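You operate a simulated robot arm through the tools that you are given. There is no shell and no other tool.

Carry out the task below with a simulated robot arm. There is one attempt and no reset: what you move stays moved.

Task
Stop the packer and set the green lane guide to the blue mark.
Fine: lift the first window only after the stop; free the lane guide knob, tighten it again, lower the window; leave the packer stopped. Where these are worked on the way, their far stop is far enough and under half their travel is too little: lane guide knob.

Only the result counts: the job must be done as asked and must still hold three seconds after the hand-in. Knocking over, shifting, dropping, spilling or breaking anything else fails it.

Robot
A 7-joint arm with a two-finger parallel gripper, fixed in place. Base frame: the origin is at the foot of the arm, x ahead of it, y to its left, z up. Lengths are in mm, angles in rad, forces in N, time in s.
Its first joint turns from -2.304 to 2.304 rad. Payload 3.91 kg.
The TCP is the grasp point between the finger pads, 30 mm short of the fingertips. In the tool frame z runs along the fingers and y along their closing line. The gripper opens to 110 mm. The fingers are 20 mm wide and 10 mm thick; the gripper's body (48 by 112 mm) begins 55 mm behind the TCP.
Orientation is that of the tool frame in the base frame, as a unit quaternion [x, y, z, w]. With the fingers straight down and closing along the base's y, the tool's x points along the base's -x, its y along +y and its z along -z.

Tools
- The arm moves only by the tool drive_tool. Its argument "series" is a list of rows, each an object of numbers (a shift or turn left out is 0, a gripper value left out holds the last): "gripper": the closure, from 0 (fully open) to 1 (shut); "x", "y", "z": the shift along the base's x, y, z in units of 400 mm (1.0 is 400 mm); "wx", "wy", "wz": the turn, a rotation vector about the base's x, y, z in units of 120 degrees (1.0 is 120 degrees). In form: [{"gripper": .., "x": .., "y": .., "z": .., "wx": .., "wy": .., "wz": ..}, ...]. A call has 1 to 20 rows; each row is the pose to reach, as a shift and turn from the pose commanded when the call began. A call with a number of a shift or a turn outside -1 to 1 is refused whole. Rows are played at 5 a second. More than 50 mm and 0.15 rad between two rows, or a gripper value outside its range, and nothing of the call is played. Where a pose cannot be reached the arm comes as near as it can. A force on the tool above 90 N (or 10 N above the force at the start of the call, whichever is more), or a blocked arm, ends the call early, and 0.2 s more pass. Each finger travels about 108 mm/s and halts on what it meets, pressing with about 36 N; the grip force reading is that of the motor and also rises with nothing between the fingers. The clock runs only during rows and for 0.2 s after the last one: add rows that repeat a pose to give the fingers time. The reply holds the time, the measured pose of the TCP, the force on the tool along the base axes, the opening and the grip force, in the units named above and with some noise, with the torque about the TCP (base axes, N m) and any sound that the robot's microphone picked up, and new pictures: "views" is both (left out), scene, wrist or none.
- Cameras (640 x 400 px; columns grow to the right, rows downward): "scene" is now at [-192.9, 214.5, 1544.8]; the picture's right is [0.16, -0.99, 0.00], its down [-0.41, -0.07, -0.91] and it looks along [0.90, 0.15, -0.42] (base axes); focal length 214 px, centre (320, 200). "wrist" rides on the gripper at [72, 17, -103] in the tool frame; the picture's right is [-0.23, 0.97, 0.00], its down [-0.76, -0.18, -0.62] and it looks along [-0.61, -0.14, 0.78] (tool axes); focal length 222 px, centre (320, 200). There is no depth. A picture from a camera that has moved, and an enlarged one, comes with that camera's place and axes in the base frame and with its lens.
- head_to(pan, tilt): turns the head with the scene camera to pan (to the left, within 2.496 rad either way) and tilt (down, from -0.506 to 1.204), counted from straight ahead of the robot. It gives what a move gives, and a new picture of the scene camera.
- close_up(camera, box): a new picture of the part [left, top, right, bottom] of that camera's present view, enlarged. No time passes.
- job_done(): hands the job in; it is judged then, once.

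Nothing tells you positions but the pictures and the camera data. Unless the task says otherwise, let go and move clear before handing in.

The tools are called as name(argument=value, ...) on one line, values as JSON. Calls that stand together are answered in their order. drive_tool: Moves the arm, as the interface text tells. Its arguments: {"type":"object","properties":{"series":{"type":"array","items":{"type":"object","properties":{"gripper":{"type":"number"},"x":{"type":"number"},"y":{"type":"number"},"z":{"type":"number"},"wx":{"type":"number"},"wy":{"type":"number"},"wz":{"type":"number"}}}},"views":{"type":"string","enum":["both","scene","wrist","none"]}},"required":["series"]} The other tools are called the same way: head_to (pan, tilt) turns the head that bears the scene camera; close_up (camera, box) takes an enlarged picture of a part of a camera's view; job_done () hands the job in.

At the start:

```text
time: 0.0
position: [236.1, 494.2, 1540.6]
ee_rot: [-0.001, 1.0, 0.001, 0.0]
force: [-0.6, -0.5, -0.3]
ft_torque: [0.01, 0.01, -0.03]
finger_gap: 110.0
grip_force: 0.0
head pan, tilt: [0.162, 0.431]
```

scene: 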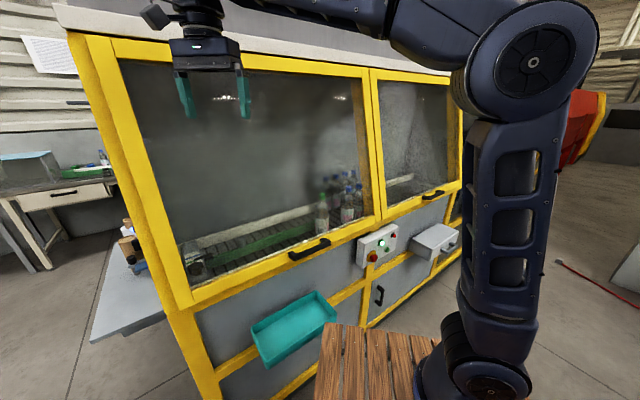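
wrist: 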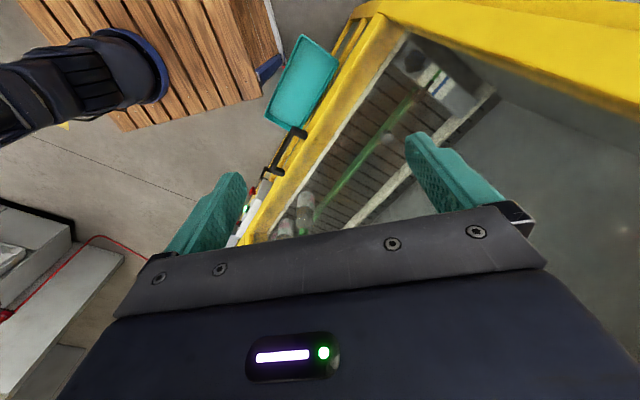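

I see a packer machine with yellow-framed windows, a control box with buttons, and bottles inside. First I enlarge the pictures to find the controls, the lane guide and its mark.

close_up(camera="scene", box=[340, 210, 480, 310])

close_up(camera="scene", box=[160, 160, 380, 300])

close_up(camera="wrist", box=[220, 20, 520, 250])

```text
4.00 times, centred on (410, 260) of scene
camera zoom: at [-192.9, 214.5, 1544.8], right [0.16, -0.99, 0.0], down [-0.41, -0.07, -0.91], along [0.9, 0.15, -0.42], focal length 858 px, centre (-40, -40)
```

zoom: 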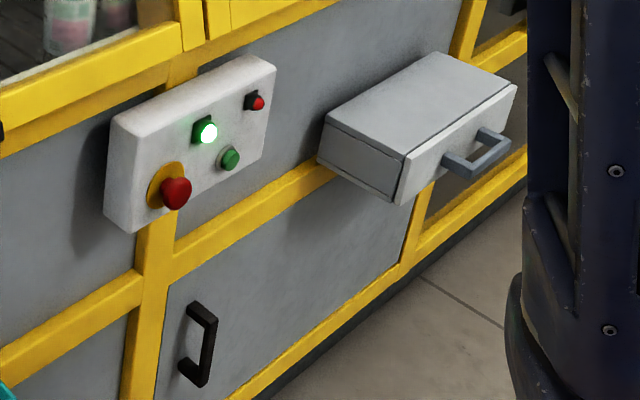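

```text
2.86 times, centred on (270, 230) of scene
camera zoom: at [-192.9, 214.5, 1544.8], right [0.16, -0.99, 0.0], down [-0.41, -0.07, -0.91], along [0.9, 0.15, -0.42], focal length 613 px, centre (463, 114)
```

zoom: 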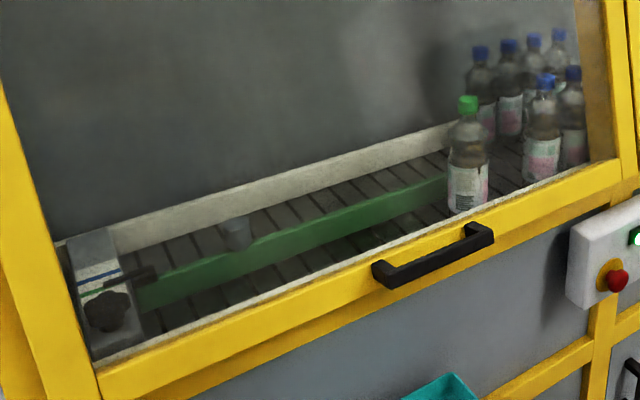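

```text
1.74 times, centred on (370, 135) of wrist
camera zoom: at [162.9, 511.9, 1645.4], right [0.23, 0.97, 0.0], down [0.76, -0.18, 0.62], along [0.61, -0.14, -0.78], focal length 386 px, centre (233, 313)
```

zoom: 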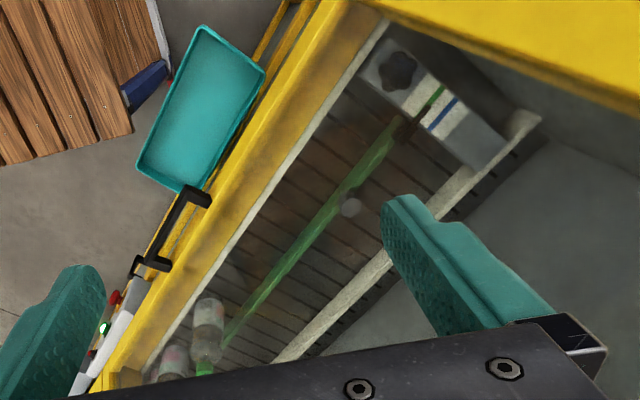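

The packer's front is a vertical face at about 45° to my axes, with the control box in the middle. I zoom in further on the control box and the lane-guide block.

close_up(camera="scene", box=[355, 220, 411, 270])

close_up(camera="scene", box=[175, 225, 255, 290])

close_up(camera="wrist", box=[380, 30, 500, 110])

close_up(camera="scene", box=[0, 20, 120, 100])

```text
8.00 times, centred on (383, 245) of scene
camera zoom: at [-192.9, 214.5, 1544.8], right [0.16, -0.99, 0.0], down [-0.41, -0.07, -0.91], along [0.9, 0.15, -0.42], focal length 1716 px, centre (-184, -160)
```

zoom: 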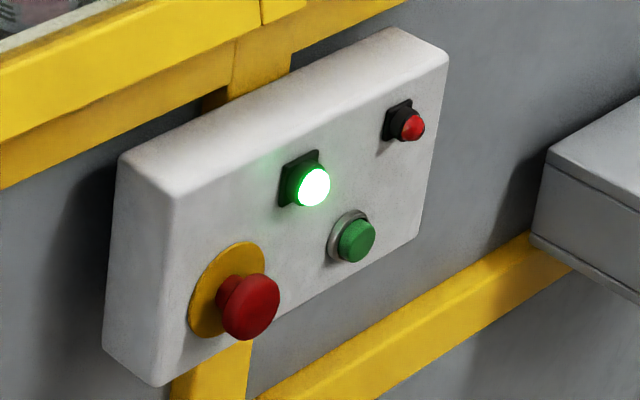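

```text
6.15 times, centred on (215, 258) of scene
camera zoom: at [-192.9, 214.5, 1544.8], right [0.16, -0.99, 0.0], down [-0.41, -0.07, -0.91], along [0.9, 0.15, -0.42], focal length 1320 px, centre (966, -154)
```

zoom: 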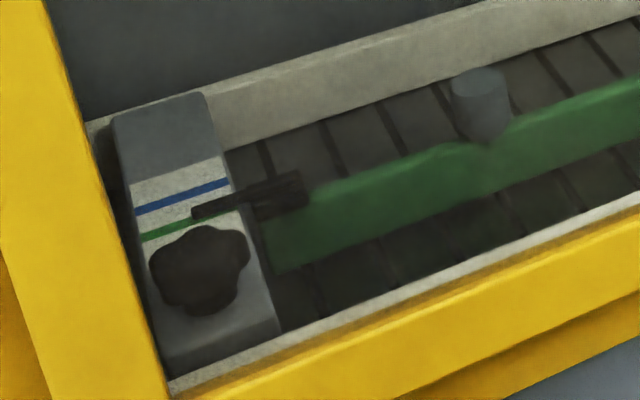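

```text
5.00 times, centred on (440, 70) of wrist
camera zoom: at [162.9, 511.9, 1645.4], right [0.23, 0.97, 0.0], down [0.76, -0.18, 0.62], along [0.61, -0.14, -0.78], focal length 1111 px, centre (-280, 850)
```

zoom: 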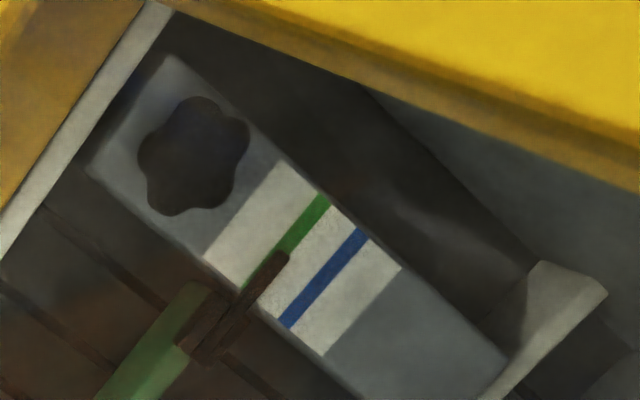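

```text
5.00 times, centred on (60, 60) of scene
camera zoom: at [-192.9, 214.5, 1544.8], right [0.16, -0.99, 0.0], down [-0.41, -0.07, -0.91], along [0.9, 0.15, -0.42], focal length 1072 px, centre (1620, 900)
```

zoom: 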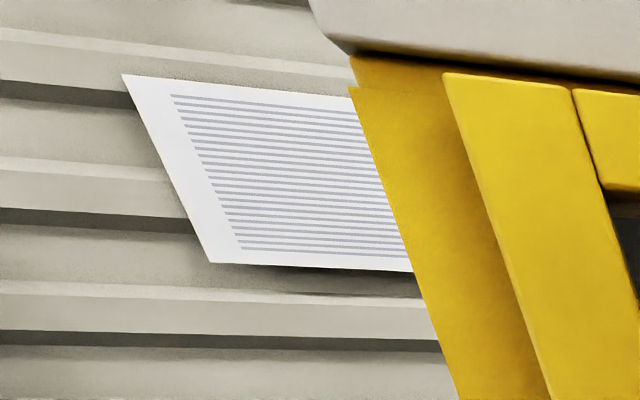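

The red mushroom button is at about (656, 89, 860), the guide knob at about (280, 706, 1050), and the packer face normal is about (0.73, 0.69, 0). I back the arm off the face and turn the tool to point horizontally at the packer.

drive_tool(series=[{"x": 0.0123, "y": -0.0662, "z": -0.0558, "wx": 0.0217, "wy": -0.0547, "wz": 0.0217}, {"x": 0.0246, "y": -0.1323, "z": -0.1115, "wx": 0.0434, "wy": -0.1093, "wz": 0.0434}, {"x": 0.0369, "y": -0.1985, "z": -0.1673, "wx": 0.0651, "wy": -0.164, "wz": 0.0651}, {"x": 0.0492, "y": -0.2646, "z": -0.2231, "wx": 0.0868, "wy": -0.2187, "wz": 0.0868}, {"x": 0.0615, "y": -0.3308, "z": -0.2788, "wx": 0.1085, "wy": -0.2733, "wz": 0.1085}, {"x": 0.0738, "y": -0.3969, "z": -0.3346, "wx": 0.1302, "wy": -0.328, "wz": 0.1302}, {"x": 0.0862, "y": -0.4631, "z": -0.3904, "wx": 0.1518, "wy": -0.3827, "wz": 0.1518}, {"x": 0.0985, "y": -0.5292, "z": -0.4462, "wx": 0.1735, "wy": -0.4374, "wz": 0.1735}, {"x": 0.1108, "y": -0.5954, "z": -0.5019, "wx": 0.1952, "wy": -0.492, "wz": 0.1952}, {"x": 0.1231, "y": -0.6615, "z": -0.5577, "wx": 0.2169, "wy": -0.5467, "wz": 0.2169}, {"x": 0.1354, "y": -0.7277, "z": -0.6135, "wx": 0.2386, "wy": -0.6014, "wz": 0.2386}, {"x": 0.1477, "y": -0.7938, "z": -0.6692, "wx": 0.2603, "wy": -0.656, "wz": 0.2603}, {"x": 0.16, "y": -0.86, "z": -0.725, "wx": 0.282, "wy": -0.7107, "wz": 0.282}, {"x": 0.16, "y": -0.86, "z": -0.725, "wx": 0.282, "wy": -0.7107, "wz": 0.282}])

```text
time: 3.0
position: [323.5, 212.3, 1393.0]
ee_rot: [-0.266, 0.666, 0.276, 0.641]
force: [0.1, -0.4, 0.0]
ft_torque: [0.01, 0.0, -0.02]
finger_gap: 110.1
grip_force: 0.1
out of reach, approached as far as the arm can: row 11, 12, 13, 14
head pan, tilt: [0.162, 0.431]
camera wrist: at [234.0, 151.5, 1324.4], right [-0.68, 0.69, 0.25], down [-0.29, -0.57, 0.77], along [0.67, 0.45, 0.58], focal length 222 px, centre (320, 200)
```

scene: 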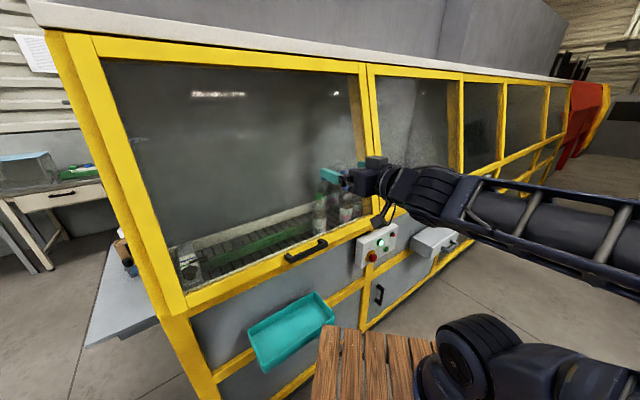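
wrist: 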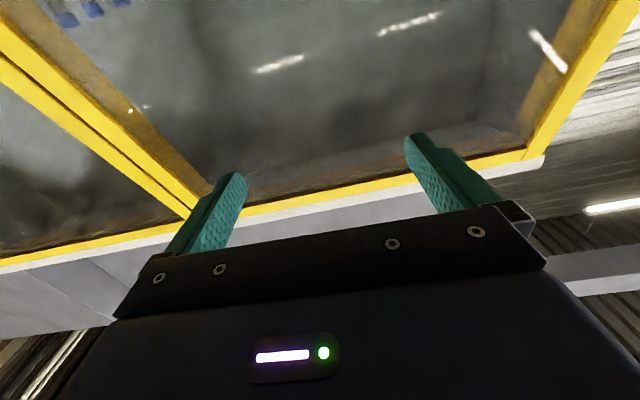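

The arm ran out of its near reach at (324, 212, 1393), short of the target. I carry on towards a standoff in front of the control box, which is farther from the base.

drive_tool(series=[{"x": 0.05, "y": -0.034, "z": -0.08}, {"x": 0.1, "y": -0.068, "z": -0.16}, {"x": 0.15, "y": -0.102, "z": -0.24}, {"x": 0.2, "y": -0.136, "z": -0.32}, {"x": 0.25, "y": -0.17, "z": -0.4}, {"x": 0.3, "y": -0.205, "z": -0.49}, {"x": 0.35, "y": -0.24, "z": -0.58}, {"x": 0.4, "y": -0.275, "z": -0.67}, {"x": 0.45, "y": -0.31, "z": -0.76}, {"x": 0.5, "y": -0.345, "z": -0.84}, {"x": 0.56, "y": -0.38, "z": -0.91}, {"x": 0.6175, "y": -0.41, "z": -0.975}, {"x": 0.6175, "y": -0.41, "z": -0.975}, {"x": 0.6175, "y": -0.41, "z": -0.975}])

```text
time: 6.0
position: [671.7, 44.2, 1001.2]
ee_rot: [-0.261, 0.657, 0.261, 0.658]
force: [0.2, 0.4, 1.1]
ft_torque: [0.02, -0.04, 0.01]
finger_gap: 109.8
grip_force: 0.0
out of reach, approached as far as the arm can: row 1, 2, 3, 4, 5, 6, 7, 8, 9, 10, 11, 12, 13, 14
head pan, tilt: [0.162, 0.431]
camera wrist: at [584.0, -14.2, 929.9], right [-0.67, 0.71, 0.23], down [-0.33, -0.56, 0.76], along [0.67, 0.43, 0.61], focal length 222 px, centre (320, 200)
```

scene: 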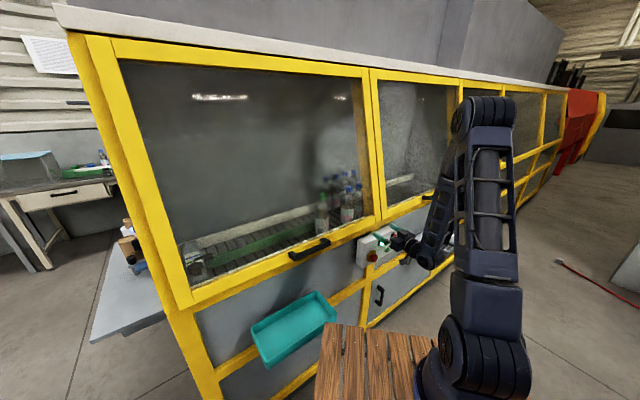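
wrist: 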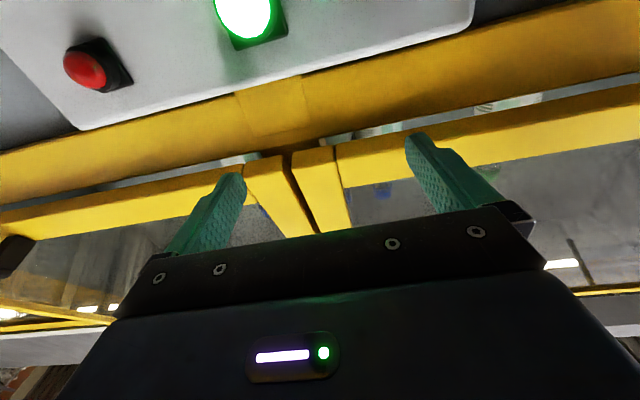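

The tool is horizontal but held away from the commanded pose, so a level tool cannot get this low and near. I lift a little, back off and pitch the tool 45° downward to gain reach.

drive_tool(series=[{"x": -0.02, "y": -0.02, "z": 0.08, "wx": -0.043, "wy": 0.0454}, {"x": -0.04, "y": -0.04, "z": 0.16, "wx": -0.0857, "wy": 0.0909}, {"x": -0.06, "y": -0.06, "z": 0.24, "wx": -0.1285, "wy": 0.1363}, {"x": -0.06, "y": -0.06, "z": 0.32, "wx": -0.1713, "wy": 0.1817}, {"x": -0.06, "y": -0.06, "z": 0.35, "wx": -0.2142, "wy": 0.2272}, {"x": -0.06, "y": -0.06, "z": 0.35, "wx": -0.257, "wy": 0.2726}, {"x": -0.06, "y": -0.06, "z": 0.35, "wx": -0.257, "wy": 0.2726}])

```text
time: 7.6
position: [646.6, 23.1, 1142.9]
ee_rot: [-0.341, 0.859, 0.14, 0.356]
force: [0.2, 0.1, -1.2]
ft_torque: [0.01, 0.0, -0.03]
finger_gap: 109.9
grip_force: 0.1
out of reach, approached as far as the arm can: row 1, 2
head pan, tilt: [0.162, 0.431]
camera wrist: at [543.1, -50.5, 1165.4], right [-0.55, 0.82, 0.16], down [0.19, -0.06, 0.98], along [0.81, 0.57, -0.12], focal length 222 px, centre (320, 200)
```

scene: 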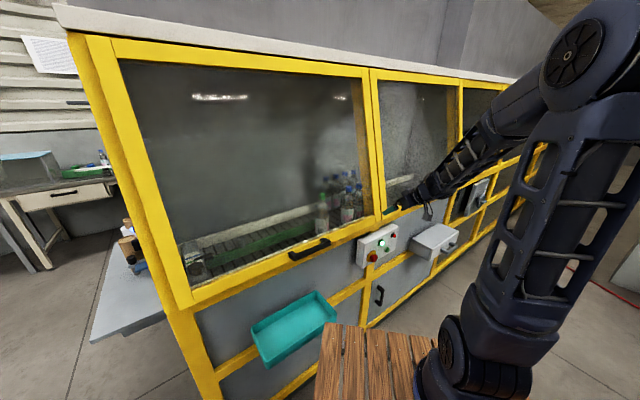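
wrist: 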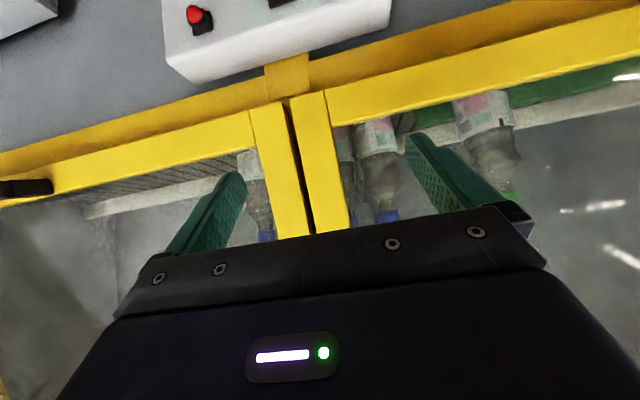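

The arm now tracks commands, with baseline equal to the reached pose. I close the gripper and go down to a standoff in front of the red mushroom button.

drive_tool(series=[{"x": -0.05, "y": -0.045, "z": 0, "gripper": 1}, {"x": -0.1, "y": -0.03, "z": -0.06}, {"x": -0.125, "y": -0.01, "z": -0.16}, {"x": -0.125, "y": 0.0, "z": -0.27}, {"x": -0.125, "y": 0.01, "z": -0.38}, {"x": -0.125, "y": 0.02, "z": -0.49}, {"x": -0.125, "y": 0.025, "z": -0.6}, {"x": -0.124, "y": 0.025, "z": -0.655}, {"x": -0.124, "y": 0.025, "z": -0.655}])

```text
time: 9.6
position: [629.9, 32.8, 876.2]
ee_rot: [-0.342, 0.858, 0.142, 0.355]
force: [-0.2, -1.0, -0.7]
ft_torque: [-0.01, -0.04, 0.01]
finger_gap: 0.0
grip_force: 36.1
out of reach, approached as far as the arm can: row 4, 5, 6, 7, 8, 9
head pan, tilt: [0.162, 0.431]
camera wrist: at [527.2, -40.4, 899.8], right [-0.55, 0.82, 0.16], down [0.19, -0.06, 0.98], along [0.81, 0.57, -0.12], focal length 222 px, centre (320, 200)
```

scene: 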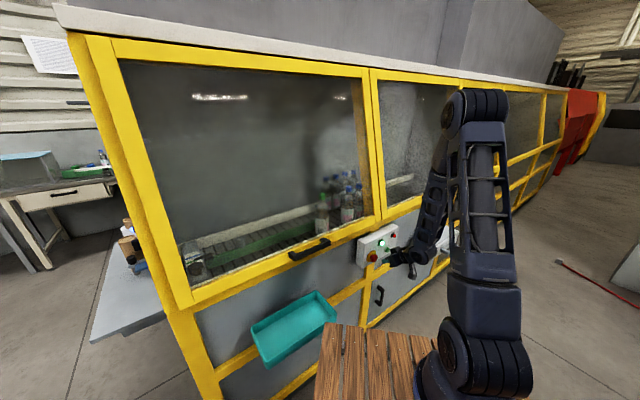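
wrist: 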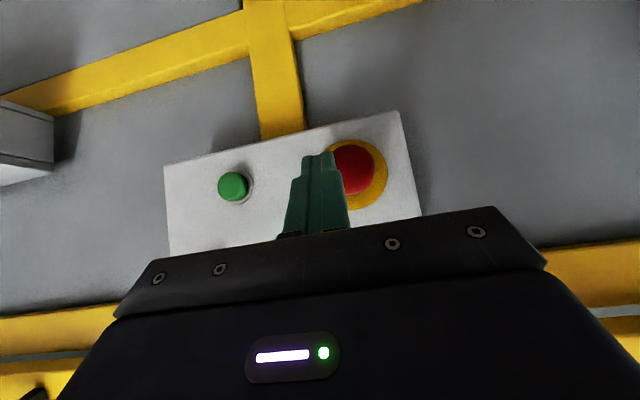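

The mushroom is right where I estimated, with the fingertips about 37 mm in front and 23 mm to its right. I shift over in front of it and press.

drive_tool(series=[{"y": 0.04, "z": 0.004}, {"y": 0.0775, "z": 0.007}, {"y": 0.0775, "z": 0.007}])

```text
time: 10.4
position: [630.2, 64.5, 880.4]
ee_rot: [-0.341, 0.858, 0.142, 0.356]
force: [0.4, 0.0, -0.7]
ft_torque: [0.01, -0.01, 0.01]
finger_gap: 0.0
grip_force: 36.1
head pan, tilt: [0.162, 0.431]
camera wrist: at [527.6, -8.6, 902.5], right [-0.55, 0.82, 0.16], down [0.19, -0.06, 0.98], along [0.81, 0.57, -0.12], focal length 222 px, centre (320, 200)
```

scene: 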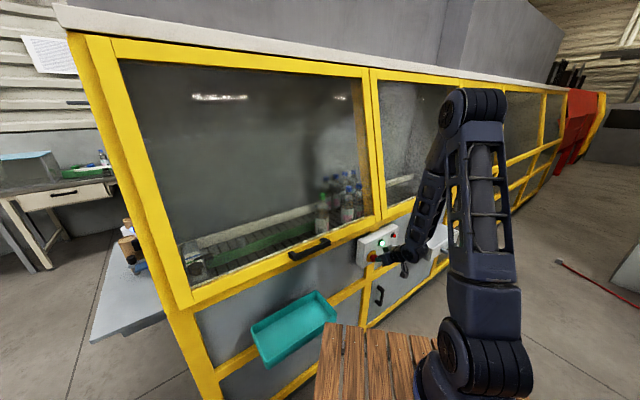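
wrist: 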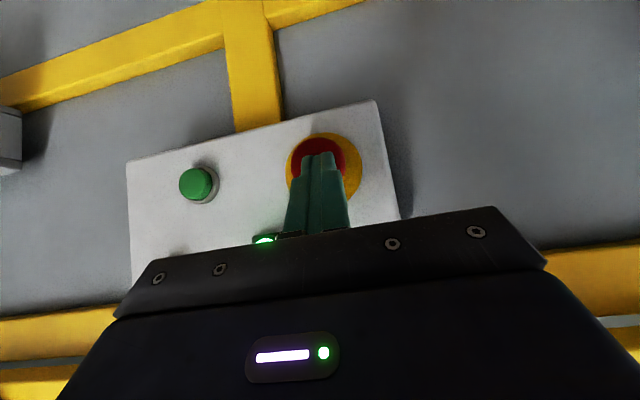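

Fingertips are over the mushroom's centre. I press forward along the face normal in small steps.

drive_tool(series=[{"x": 0.0091, "y": 0.0086}, {"x": 0.0182, "y": 0.0172}, {"x": 0.0273, "y": 0.0257}, {"x": 0.0327, "y": 0.0309}, {"x": 0.0382, "y": 0.036}, {"x": 0.0436, "y": 0.0412}, {"x": 0.0491, "y": 0.0463}])

```text
time: 11.6
position: [637.6, 71.3, 876.7]
ee_rot: [-0.338, 0.863, 0.138, 0.349]
force: [-28.9, -30.4, -10.5]
ft_torque: [-0.18, 0.18, -0.1]
finger_gap: 0.1
grip_force: 35.8
head pan, tilt: [0.162, 0.431]
heard: click
stopped in row 5: the force on the tool passed its limit at 94 N (the readings are from after the stop); the commanded pose is now the measured one
camera wrist: at [534.3, -1.1, 901.9], right [-0.54, 0.82, 0.16], down [0.2, -0.06, 0.98], along [0.81, 0.56, -0.14], focal length 222 px, centre (320, 200)
```

scene: 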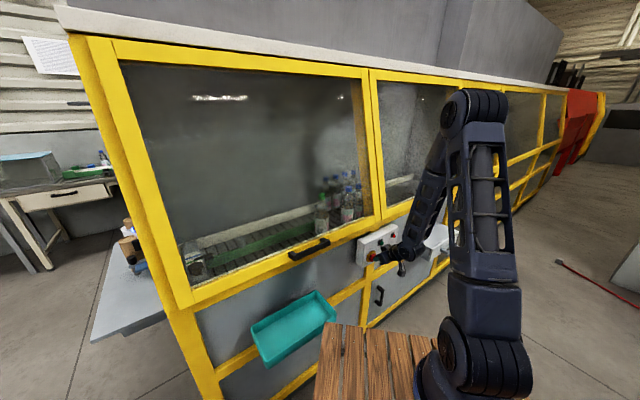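
wrist: 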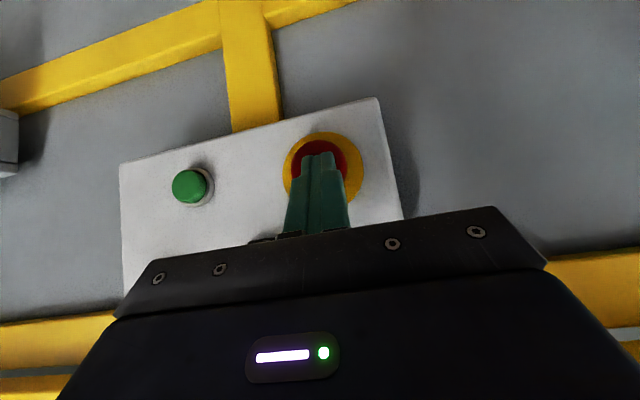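

A click was heard and the green lamp has gone out. I back straight off and check the lamps.

drive_tool(series=[{"x": -0.02, "y": -0.02}, {"x": -0.05, "y": -0.05}, {"x": -0.07, "y": -0.09}, {"x": -0.05, "y": -0.15, "z": 0.06}, {"x": -0.03, "y": -0.2, "z": 0.16}, {"x": -0.03, "y": -0.2, "z": 0.26}])

close_up(camera="scene", box=[355, 220, 411, 270])

close_up(camera="scene", box=[270, 220, 350, 270])

close_up(camera="scene", box=[50, 0, 400, 220])

```text
time: 13.0
position: [630.1, -4.6, 983.1]
ee_rot: [-0.34, 0.86, 0.14, 0.352]
force: [-1.1, -0.5, -0.2]
ft_torque: [0.01, 0.03, 0.03]
finger_gap: 0.1
grip_force: 35.9
out of reach, approached as far as the arm can: row 2, 3, 4
head pan, tilt: [0.162, 0.431]
camera wrist: at [528.1, -77.3, 1006.5], right [-0.55, 0.82, 0.16], down [0.2, -0.06, 0.98], along [0.81, 0.57, -0.13], focal length 222 px, centre (320, 200)
```

scene: 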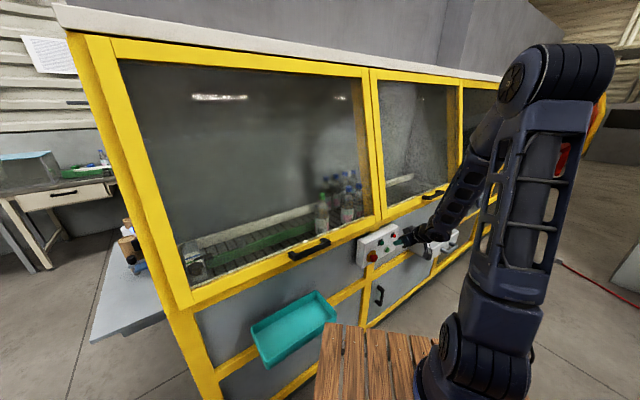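
wrist: 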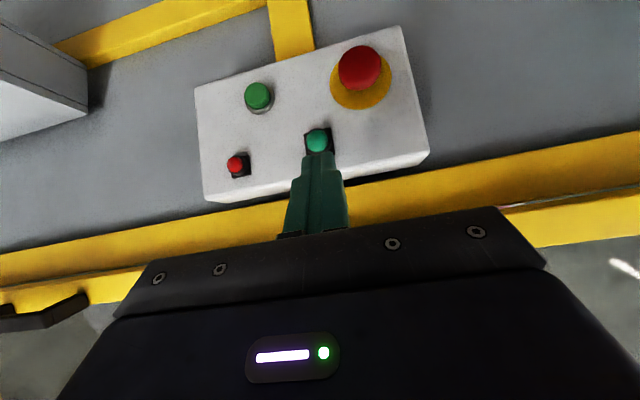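

```text
8.00 times, centred on (383, 245) of scene
camera zoom: at [-192.4, 214.3, 1544.9], right [0.16, -0.99, 0.0], down [-0.41, -0.07, -0.91], along [0.9, 0.15, -0.42], focal length 1716 px, centre (-184, -160)
```

zoom: 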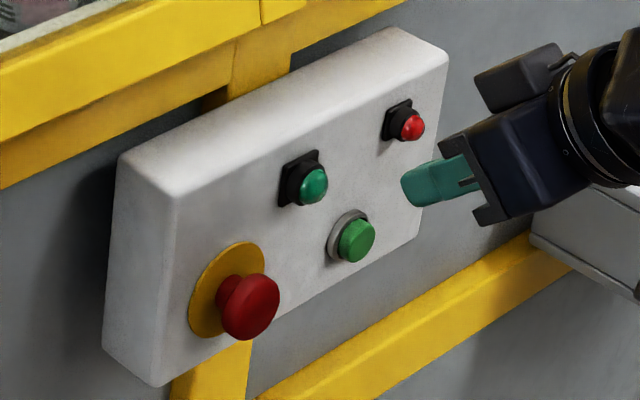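

```text
8.00 times, centred on (310, 245) of scene
camera zoom: at [-192.4, 214.3, 1544.9], right [0.16, -0.99, 0.0], down [-0.41, -0.07, -0.91], along [0.9, 0.15, -0.42], focal length 1716 px, centre (400, -160)
```

zoom: 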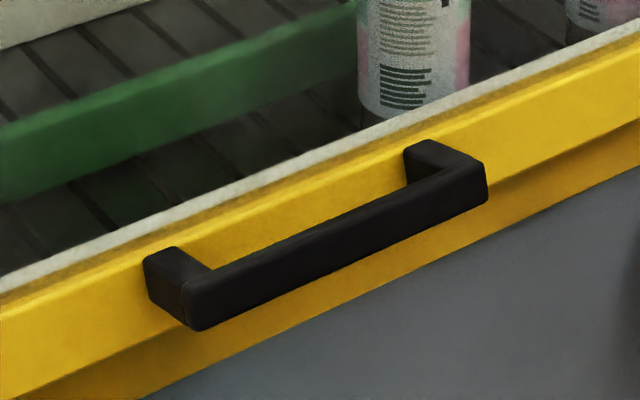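

```text
1.82 times, centred on (225, 110) of scene
camera zoom: at [-192.4, 214.3, 1544.9], right [0.16, -0.99, 0.0], down [-0.41, -0.07, -0.91], along [0.9, 0.15, -0.42], focal length 390 px, centre (493, 364)
```

zoom: 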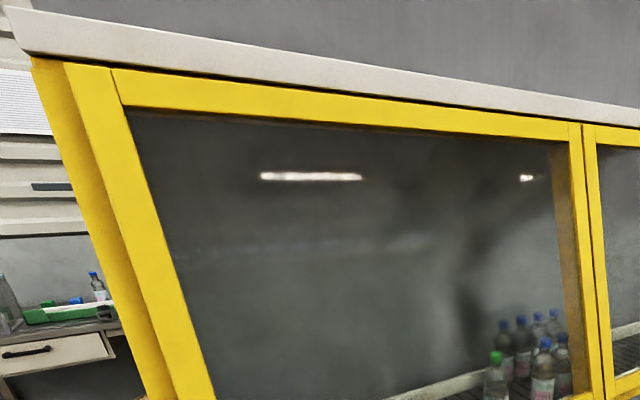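

The packer is stopped: the green lamp is dark. The window's handle is a horizontal bar centred near (435, 343, 1036). I go to a standoff above and in front of it, rolling the gripper 90° so the fingers can close over the bar.

drive_tool(series=[{"x": -0.03, "y": 0.02, "z": 0.08, "wx": 0.0321, "wy": 0.0303, "wz": -0.0442}, {"x": -0.07, "y": 0.06, "z": 0.16, "wx": 0.0643, "wy": 0.0606, "wz": -0.0883}, {"x": -0.12, "y": 0.12, "z": 0.24, "wx": 0.0964, "wy": 0.091, "wz": -0.1325}, {"x": -0.18, "y": 0.18, "z": 0.3, "wx": 0.1285, "wy": 0.1213, "wz": -0.1767}, {"x": -0.24, "y": 0.24, "z": 0.34, "wx": 0.1606, "wy": 0.1516, "wz": -0.2208}, {"x": -0.3, "y": 0.3, "z": 0.38, "wx": 0.1928, "wy": 0.1819, "wz": -0.265}, {"x": -0.36, "y": 0.36, "z": 0.4, "wx": 0.2249, "wy": 0.2122, "wz": -0.3092}, {"x": -0.42, "y": 0.42, "z": 0.4, "wx": 0.257, "wy": 0.2425, "wz": -0.3533}, {"x": -0.48, "y": 0.48, "z": 0.4, "wx": 0.2891, "wy": 0.2729, "wz": -0.3975}, {"x": -0.54, "y": 0.54, "z": 0.4, "wx": 0.3213, "wy": 0.3032, "wz": -0.4417}, {"x": -0.6, "y": 0.6, "z": 0.4, "wx": 0.3534, "wy": 0.3335, "wz": -0.4858}, {"x": -0.66, "y": 0.66, "z": 0.4, "wx": 0.3855, "wy": 0.3638, "wz": -0.53}, {"x": -0.68, "y": 0.6875, "z": 0.4, "wx": 0.3855, "wy": 0.3638, "wz": -0.53}, {"x": -0.68, "y": 0.6875, "z": 0.4, "wx": 0.3855, "wy": 0.3638, "wz": -0.53}])

```text
time: 16.0
position: [472.5, 245.4, 1128.1]
ee_rot: [0.281, 0.876, 0.345, 0.189]
force: [0.8, 0.0, -0.3]
ft_torque: [-0.01, -0.01, -0.02]
finger_gap: 0.0
grip_force: 35.3
out of reach, approached as far as the arm can: row 3, 4, 5, 6, 7, 8, 9, 10, 11, 12, 13, 14
head pan, tilt: [0.162, 0.431]
camera wrist: at [368.2, 248.2, 1202.3], right [0.53, 0.45, 0.72], down [0.2, -0.89, 0.41], along [0.83, -0.07, -0.56], focal length 222 px, centre (320, 200)
```

scene: 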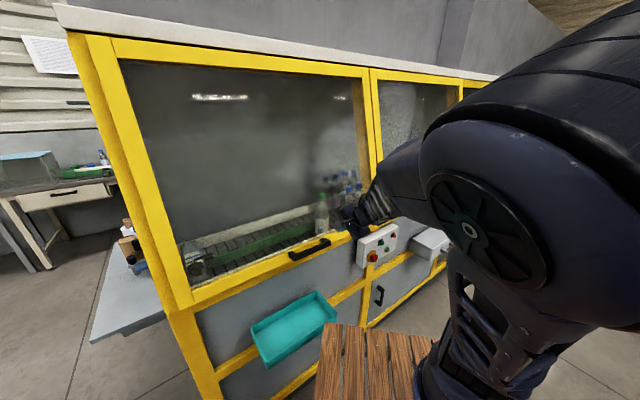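
wrist: 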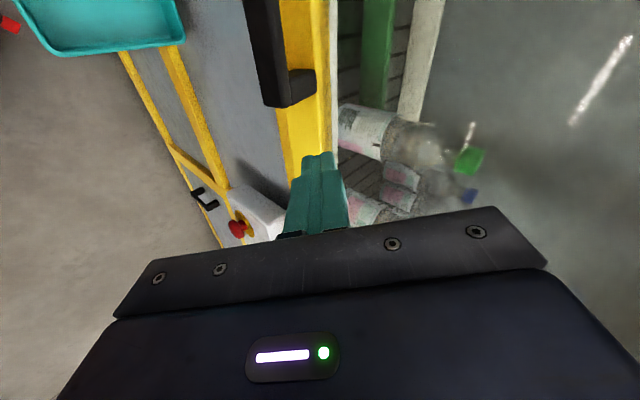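

The handle bar re-triangulates to about (411, 338, 1060), and a 45° pitch is too flat to reach there. I go to a standoff with the tool pitched 65° down, camera on the left side, and the gripper partly open.

drive_tool(series=[{"x": -0.04, "y": 0.02, "z": 0.04, "wx": -0.0207, "wy": 0.0413, "wz": -0.0189, "gripper": 0.6}, {"x": -0.1, "y": 0.06, "z": 0.06, "wx": -0.0415, "wy": 0.0826, "wz": -0.0378}, {"x": -0.16, "y": 0.11, "z": 0.06, "wx": -0.0622, "wy": 0.1239, "wz": -0.0566}, {"x": -0.22, "y": 0.16, "z": 0.04, "wx": -0.0829, "wy": 0.1652, "wz": -0.0755}, {"x": -0.2238, "y": 0.1665, "z": 0.04, "wx": -0.0829, "wy": 0.1652, "wz": -0.0755}, {"x": -0.2238, "y": 0.1665, "z": 0.04, "wx": -0.0829, "wy": 0.1652, "wz": -0.0755}])

```text
time: 17.4
position: [490.6, 247.6, 1066.0]
ee_rot: [0.304, 0.891, 0.294, 0.168]
force: [0.3, -0.6, 0.1]
ft_torque: [0.0, 0.01, 0.0]
finger_gap: 44.2
grip_force: 0.1
out of reach, approached as far as the arm can: row 1, 2, 3, 4, 5, 6
head pan, tilt: [0.162, 0.431]
camera wrist: at [392.9, 261.0, 1149.2], right [0.6, 0.48, 0.64], down [0.2, -0.86, 0.46], along [0.77, -0.15, -0.62], focal length 222 px, centre (320, 200)
```

scene: 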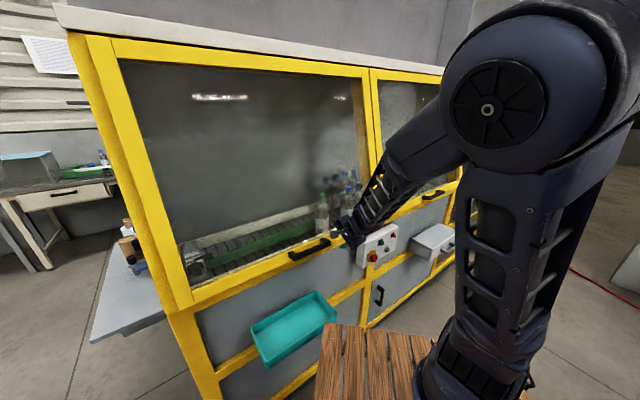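
wrist: 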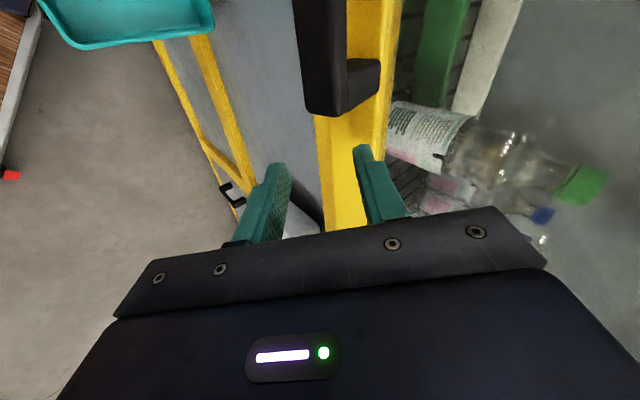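

That roll direction runs into an arm limit and drifted toward the panel, so I retreat. I go up and back to the camera-below orientation that worked, before trying the opposite roll.

drive_tool(series=[{"x": -0.01, "y": -0.045, "z": 0.05, "wx": -0.0303, "wy": -0.0327, "wz": 0.0503}, {"x": -0.01, "y": -0.08, "z": 0.1, "wx": -0.0607, "wy": -0.0655, "wz": 0.1006}, {"x": 0, "y": -0.12, "z": 0.15, "wx": -0.091, "wy": -0.0982, "wz": 0.1509}, {"x": 0, "y": -0.16, "z": 0.2, "wx": -0.1214, "wy": -0.131, "wz": 0.2012}, {"x": 0.01, "y": -0.2, "z": 0.25, "wx": -0.1517, "wy": -0.1637, "wz": 0.2515}, {"x": 0.015, "y": -0.22, "z": 0.3, "wx": -0.182, "wy": -0.1964, "wz": 0.3018}, {"x": 0.0235, "y": -0.244, "z": 0.35, "wx": -0.2124, "wy": -0.2292, "wz": 0.3521}, {"x": 0.0235, "y": -0.244, "z": 0.38, "wx": -0.2427, "wy": -0.2619, "wz": 0.4024}, {"x": 0.0235, "y": -0.244, "z": 0.41, "wx": -0.2731, "wy": -0.2947, "wz": 0.4527}, {"x": 0.0235, "y": -0.244, "z": 0.41, "wx": -0.3034, "wy": -0.3274, "wz": 0.503}, {"x": 0.0235, "y": -0.244, "z": 0.41, "wx": -0.3034, "wy": -0.3274, "wz": 0.503}])

```text
time: 19.8
position: [500.0, 148.3, 1226.7]
ee_rot: [-0.342, 0.858, 0.141, 0.355]
force: [-0.8, 0.3, -1.0]
ft_torque: [-0.01, 0.0, 0.01]
finger_gap: 44.2
grip_force: 0.1
head pan, tilt: [0.162, 0.431]
camera wrist: at [396.8, 76.3, 1249.5], right [-0.55, 0.82, 0.16], down [0.19, -0.06, 0.98], along [0.81, 0.57, -0.13], focal length 222 px, centre (320, 200)
```

scene: 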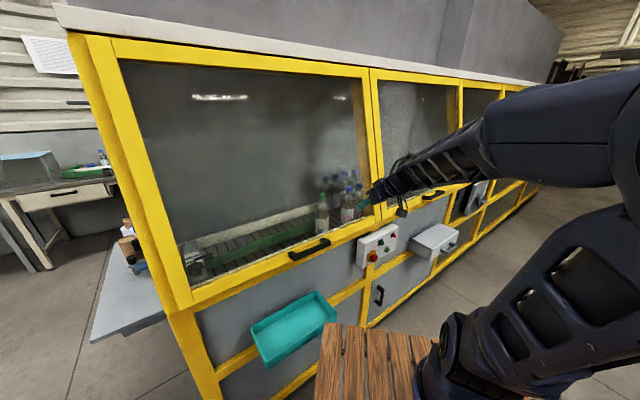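
wrist: 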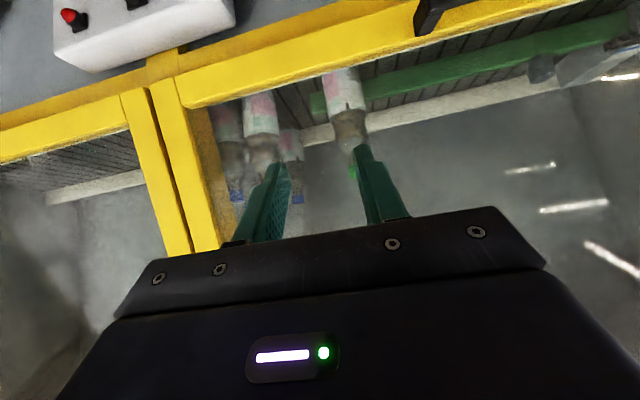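

The arm moves freely in this configuration. I now roll the opposite way (camera on the right) with 65° pitch while moving left toward the handle, staying high.

drive_tool(series=[{"x": -0.0125, "y": 0.0171, "wx": -0.0335, "wy": -0.0168, "wz": 0.0513}, {"x": -0.025, "y": 0.0342, "wx": -0.0671, "wy": -0.0336, "wz": 0.1026}, {"x": -0.0375, "y": 0.0513, "wx": -0.1006, "wy": -0.0503, "wz": 0.154}, {"x": -0.05, "y": 0.0683, "wx": -0.1342, "wy": -0.0671, "wz": 0.2053}, {"x": -0.0625, "y": 0.0854, "wx": -0.1677, "wy": -0.0839, "wz": 0.2566}, {"x": -0.075, "y": 0.1025, "wx": -0.2013, "wy": -0.1007, "wz": 0.3079}, {"x": -0.0875, "y": 0.1196, "wx": -0.2348, "wy": -0.1175, "wz": 0.3592}, {"x": -0.1, "y": 0.1367, "wx": -0.2683, "wy": -0.1343, "wz": 0.4105}, {"x": -0.1125, "y": 0.1538, "wx": -0.3019, "wy": -0.151, "wz": 0.4619}, {"x": -0.125, "y": 0.1708, "wx": -0.3354, "wy": -0.1678, "wz": 0.5132}, {"x": -0.1375, "y": 0.1879, "wx": -0.369, "wy": -0.1846, "wz": 0.5645}, {"x": -0.15, "y": 0.205, "wx": -0.4025, "wy": -0.2014, "wz": 0.6158}, {"x": -0.15, "y": 0.205, "wx": -0.4025, "wy": -0.2014, "wz": 0.6158}])

```text
time: 22.6
position: [438.9, 231.6, 1227.8]
ee_rot: [0.896, -0.387, 0.086, -0.2]
force: [0.4, 0.1, 0.0]
ft_torque: [0.05, 0.02, 0.02]
finger_gap: 44.0
grip_force: 0.1
head pan, tilt: [0.162, 0.431]
camera wrist: at [445.3, 138.0, 1314.0], right [-0.8, -0.44, -0.41], down [-0.6, 0.48, 0.64], along [-0.08, 0.76, -0.65], focal length 222 px, centre (320, 200)
```

scene: 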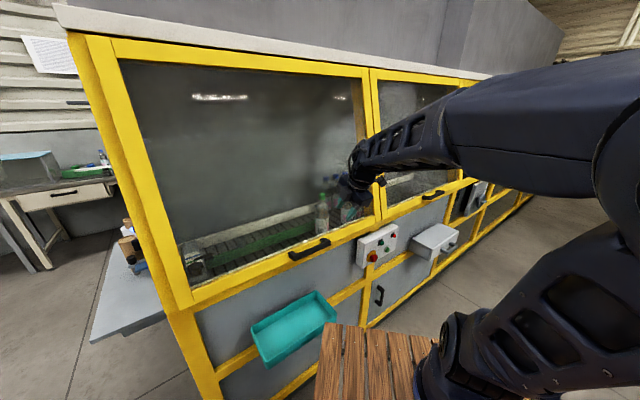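
wrist: 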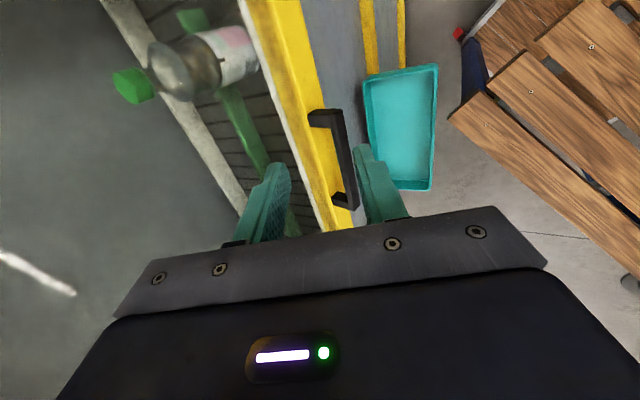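

The pose was reached exactly, and the wrist camera sees the whole handle. I enlarge it to triangulate the bar precisely.

close_up(camera="wrist", box=[280, 90, 380, 220])

close_up(camera="scene", box=[280, 225, 340, 268])

```text
3.08 times, centred on (330, 155) of wrist
camera zoom: at [445.3, 138.0, 1314.0], right [-0.8, -0.44, -0.41], down [-0.6, 0.48, 0.64], along [-0.08, 0.76, -0.65], focal length 684 px, centre (289, 338)
```

zoom: 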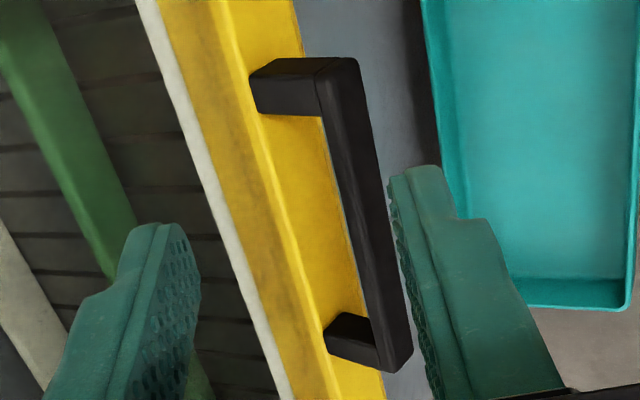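

```text
9.30 times, centred on (310, 246) of scene
camera zoom: at [-192.9, 214.5, 1544.8], right [0.16, -0.99, 0.0], down [-0.41, -0.07, -0.91], along [0.9, 0.15, -0.42], focal length 1995 px, centre (413, -233)
```

zoom: 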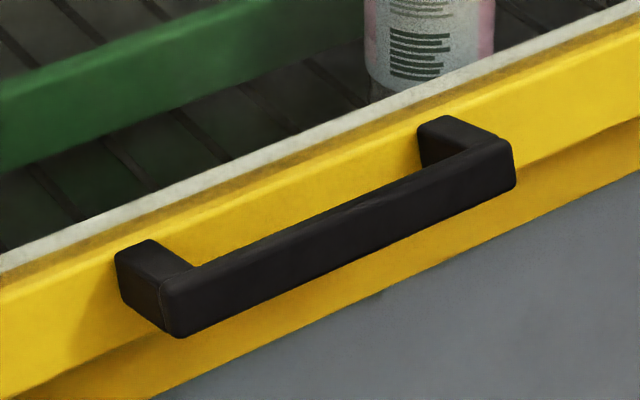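

The handle bar spans from about (362, 392) to (467, 281), z 1052–1076, with its front face 30 mm off the panel. A grip from its left end, with fingers above and below the bar, is the most secure, so I turn the tool to point along the panel to the right.

drive_tool(series=[{"x": -0.039, "y": 0.0275, "z": -0.005, "wx": 0.0025, "wy": -0.0447, "wz": -0.0453, "gripper": 0.4}, {"x": -0.077, "y": 0.055, "z": -0.01, "wx": 0.0051, "wy": -0.0894, "wz": -0.0907}, {"x": -0.116, "y": 0.0825, "z": -0.016, "wx": 0.0076, "wy": -0.1342, "wz": -0.136}, {"x": -0.155, "y": 0.11, "z": -0.0215, "wx": 0.0102, "wy": -0.1789, "wz": -0.1814}, {"x": -0.193, "y": 0.1375, "z": -0.027, "wx": 0.0127, "wy": -0.2236, "wz": -0.2267}, {"x": -0.232, "y": 0.165, "z": -0.032, "wx": 0.0153, "wy": -0.2683, "wz": -0.272}, {"x": -0.27, "y": 0.1925, "z": -0.038, "wx": 0.0178, "wy": -0.3131, "wz": -0.3174}, {"x": -0.309, "y": 0.22, "z": -0.043, "wx": 0.0204, "wy": -0.3578, "wz": -0.3627}, {"x": -0.348, "y": 0.2475, "z": -0.048, "wx": 0.0229, "wy": -0.4025, "wz": -0.408}, {"x": -0.387, "y": 0.275, "z": -0.054, "wx": 0.0255, "wy": -0.4472, "wz": -0.4534}, {"x": -0.425, "y": 0.3025, "z": -0.059, "wx": 0.028, "wy": -0.492, "wz": -0.4987}, {"x": -0.464, "y": 0.33, "z": -0.065, "wx": 0.0306, "wy": -0.5367, "wz": -0.5441}, {"x": -0.5025, "y": 0.3575, "z": -0.07, "wx": 0.0331, "wy": -0.5814, "wz": -0.5894}, {"x": -0.5025, "y": 0.3575, "z": -0.07, "wx": 0.0331, "wy": -0.5814, "wz": -0.5894}])

```text
time: 23.9
position: [409.7, 263.7, 1208.5]
ee_rot: [0.721, -0.59, 0.255, -0.259]
force: [-0.1, 0.2, -0.2]
ft_torque: [0.02, -0.03, 0.01]
finger_gap: 66.0
grip_force: 0.1
head pan, tilt: [0.162, 0.431]
stopped in row 6: the arm was blocked; the commanded pose is now the measured one
camera wrist: at [339.4, 182.2, 1279.0], right [-0.74, 0.06, -0.67], down [-0.43, 0.73, 0.53], along [0.52, 0.68, -0.52], focal length 222 px, centre (320, 200)
```

scene: 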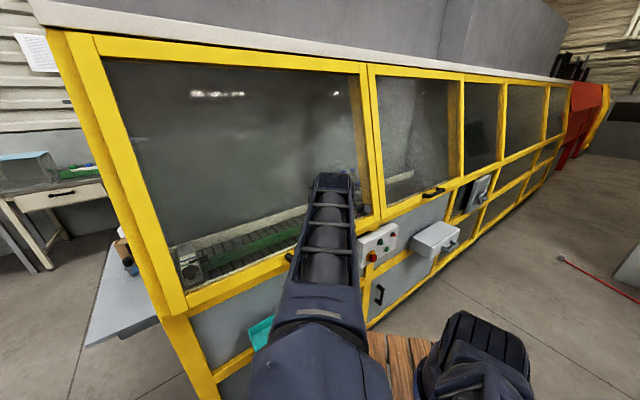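
wrist: 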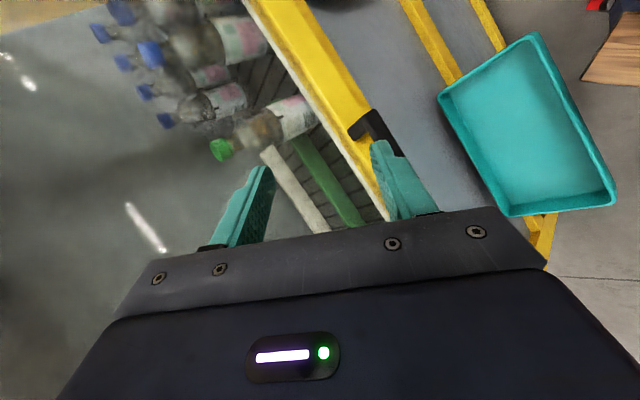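

The elbow swung over and the arm reported a block partway, though nothing shows contact force. I continue the same turn more slowly, staying a little farther out from the base.

drive_tool(series=[{"x": -0.02, "y": 0.025, "z": 0.0, "wx": -0.0047, "wy": -0.0287, "wz": -0.0253}, {"x": -0.045, "y": 0.05, "z": 0.0, "wx": -0.0094, "wy": -0.0573, "wz": -0.0506}, {"x": -0.07, "y": 0.075, "z": 0.0, "wx": -0.0141, "wy": -0.086, "wz": -0.0759}, {"x": -0.095, "y": 0.1, "z": 0.0, "wx": -0.0188, "wy": -0.1146, "wz": -0.1012}, {"x": -0.12, "y": 0.125, "z": 0.0, "wx": -0.0235, "wy": -0.1433, "wz": -0.1265}])

```text
time: 24.7
position: [408.2, 276.1, 1209.3]
ee_rot: [0.668, -0.649, 0.259, -0.258]
force: [-0.2, -0.1, -0.3]
ft_torque: [0.01, -0.01, -0.04]
finger_gap: 66.3
grip_force: 0.1
head pan, tilt: [0.162, 0.431]
stopped in row 3: the arm was blocked; the commanded pose is now the measured one
camera wrist: at [326.8, 201.9, 1274.4], right [-0.72, 0.2, -0.67], down [-0.32, 0.76, 0.57], along [0.62, 0.62, -0.48], focal length 222 px, centre (320, 200)
```

scene: 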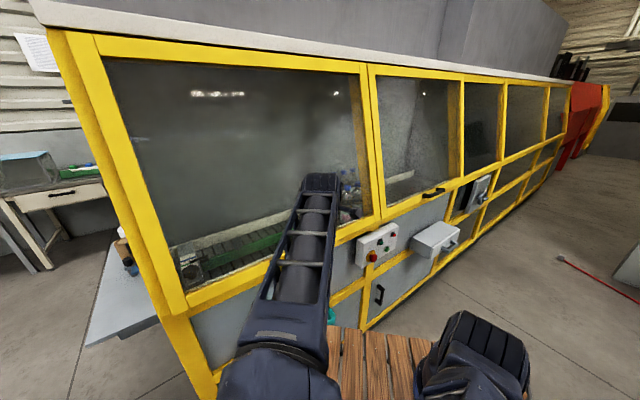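
wrist: 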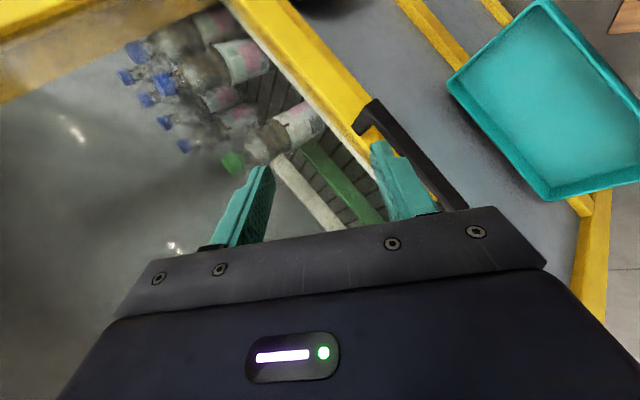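

It was blocked again while the elbow was swinging. Before deciding, I measure the gap between the bar and the panel from here.

close_up(camera="wrist", box=[340, 80, 480, 220])

head_to(pan=0.5, tilt=0.9)

```text
2.86 times, centred on (410, 150) of wrist
camera zoom: at [326.8, 201.9, 1274.4], right [-0.72, 0.2, -0.67], down [-0.32, 0.76, 0.57], along [0.62, 0.62, -0.48], focal length 635 px, centre (63, 343)
```

zoom: 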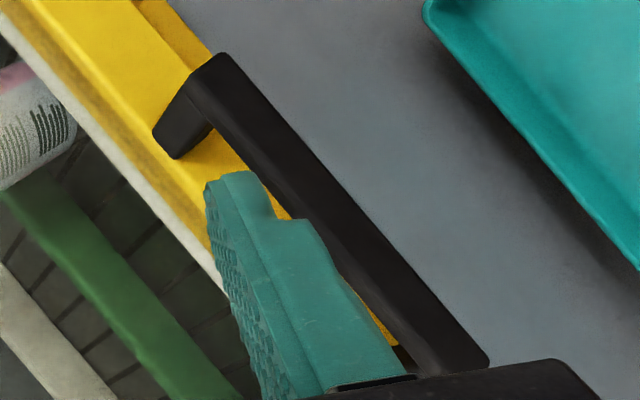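

```text
time: 25.6
position: [408.2, 275.9, 1208.8]
ee_rot: [0.667, -0.649, 0.257, -0.258]
force: [0.4, 0.0, 0.1]
ft_torque: [-0.03, 0.0, 0.02]
finger_gap: 66.1
grip_force: 0.1
head pan, tilt: [0.499, 0.901]
```

scene: 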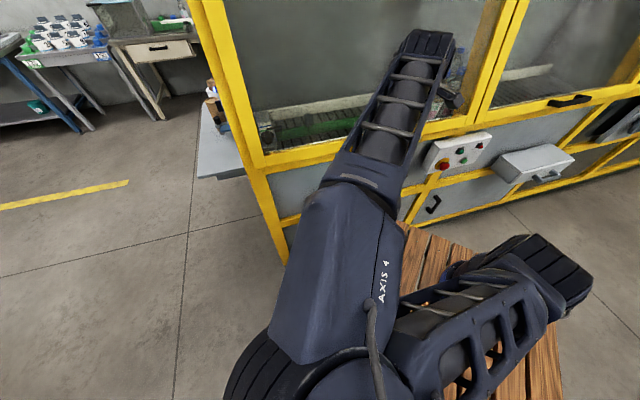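

The gap between bar and panel is about 24 mm, so one finger fits behind the bar. The elbow swing seems blocked by the head mast, so I go back to the 65°-pitch orientation that worked.

drive_tool(series=[{"x": 0.01, "y": -0.01, "z": 0.01, "wx": -0.0067, "wy": 0.0176, "wz": 0.0433}, {"x": 0.01, "y": -0.01, "z": 0.01, "wx": -0.0135, "wy": 0.0353, "wz": 0.0865}, {"x": 0.01, "y": -0.01, "z": 0.01, "wx": -0.0202, "wy": 0.0529, "wz": 0.1298}, {"x": 0.01, "y": -0.01, "z": 0.01, "wx": -0.0269, "wy": 0.0706, "wz": 0.173}, {"x": 0.01, "y": -0.01, "z": 0.01, "wx": -0.0336, "wy": 0.0882, "wz": 0.2163}, {"x": 0.01, "y": -0.01, "z": 0.01, "wx": -0.0404, "wy": 0.1058, "wz": 0.2595}, {"x": 0.01, "y": -0.01, "z": 0.01, "wx": -0.0471, "wy": 0.1235, "wz": 0.3028}, {"x": 0.01, "y": -0.01, "z": 0.01, "wx": -0.0538, "wy": 0.1411, "wz": 0.346}, {"x": 0.01, "y": -0.01, "z": 0.01, "wx": -0.0538, "wy": 0.1411, "wz": 0.346}])

```text
time: 27.6
position: [389.2, 280.9, 1217.8]
ee_rot: [0.896, -0.379, 0.096, -0.211]
force: [0.6, -0.6, 0.2]
ft_torque: [-0.01, 0.02, 0.03]
finger_gap: 65.9
grip_force: 0.0
head pan, tilt: [0.499, 0.901]
camera wrist: at [394.1, 186.3, 1304.1], right [-0.78, -0.44, -0.44], down [-0.62, 0.47, 0.63], along [-0.07, 0.76, -0.64], focal length 222 px, centre (320, 200)
```

scene: 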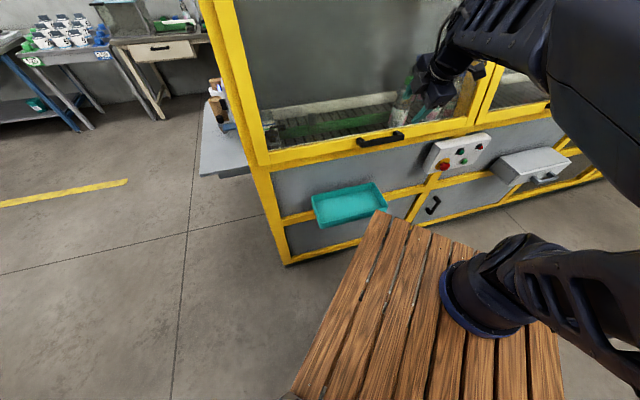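
wrist: 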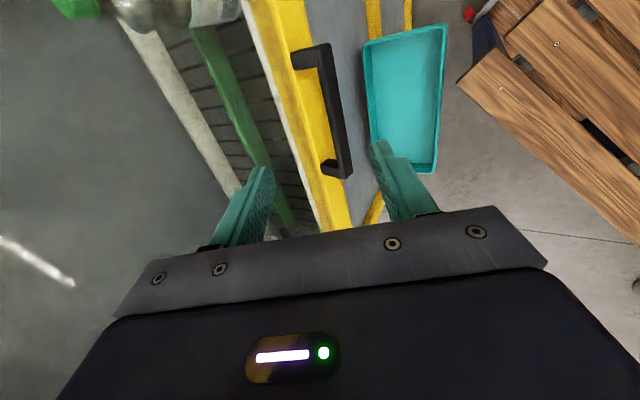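

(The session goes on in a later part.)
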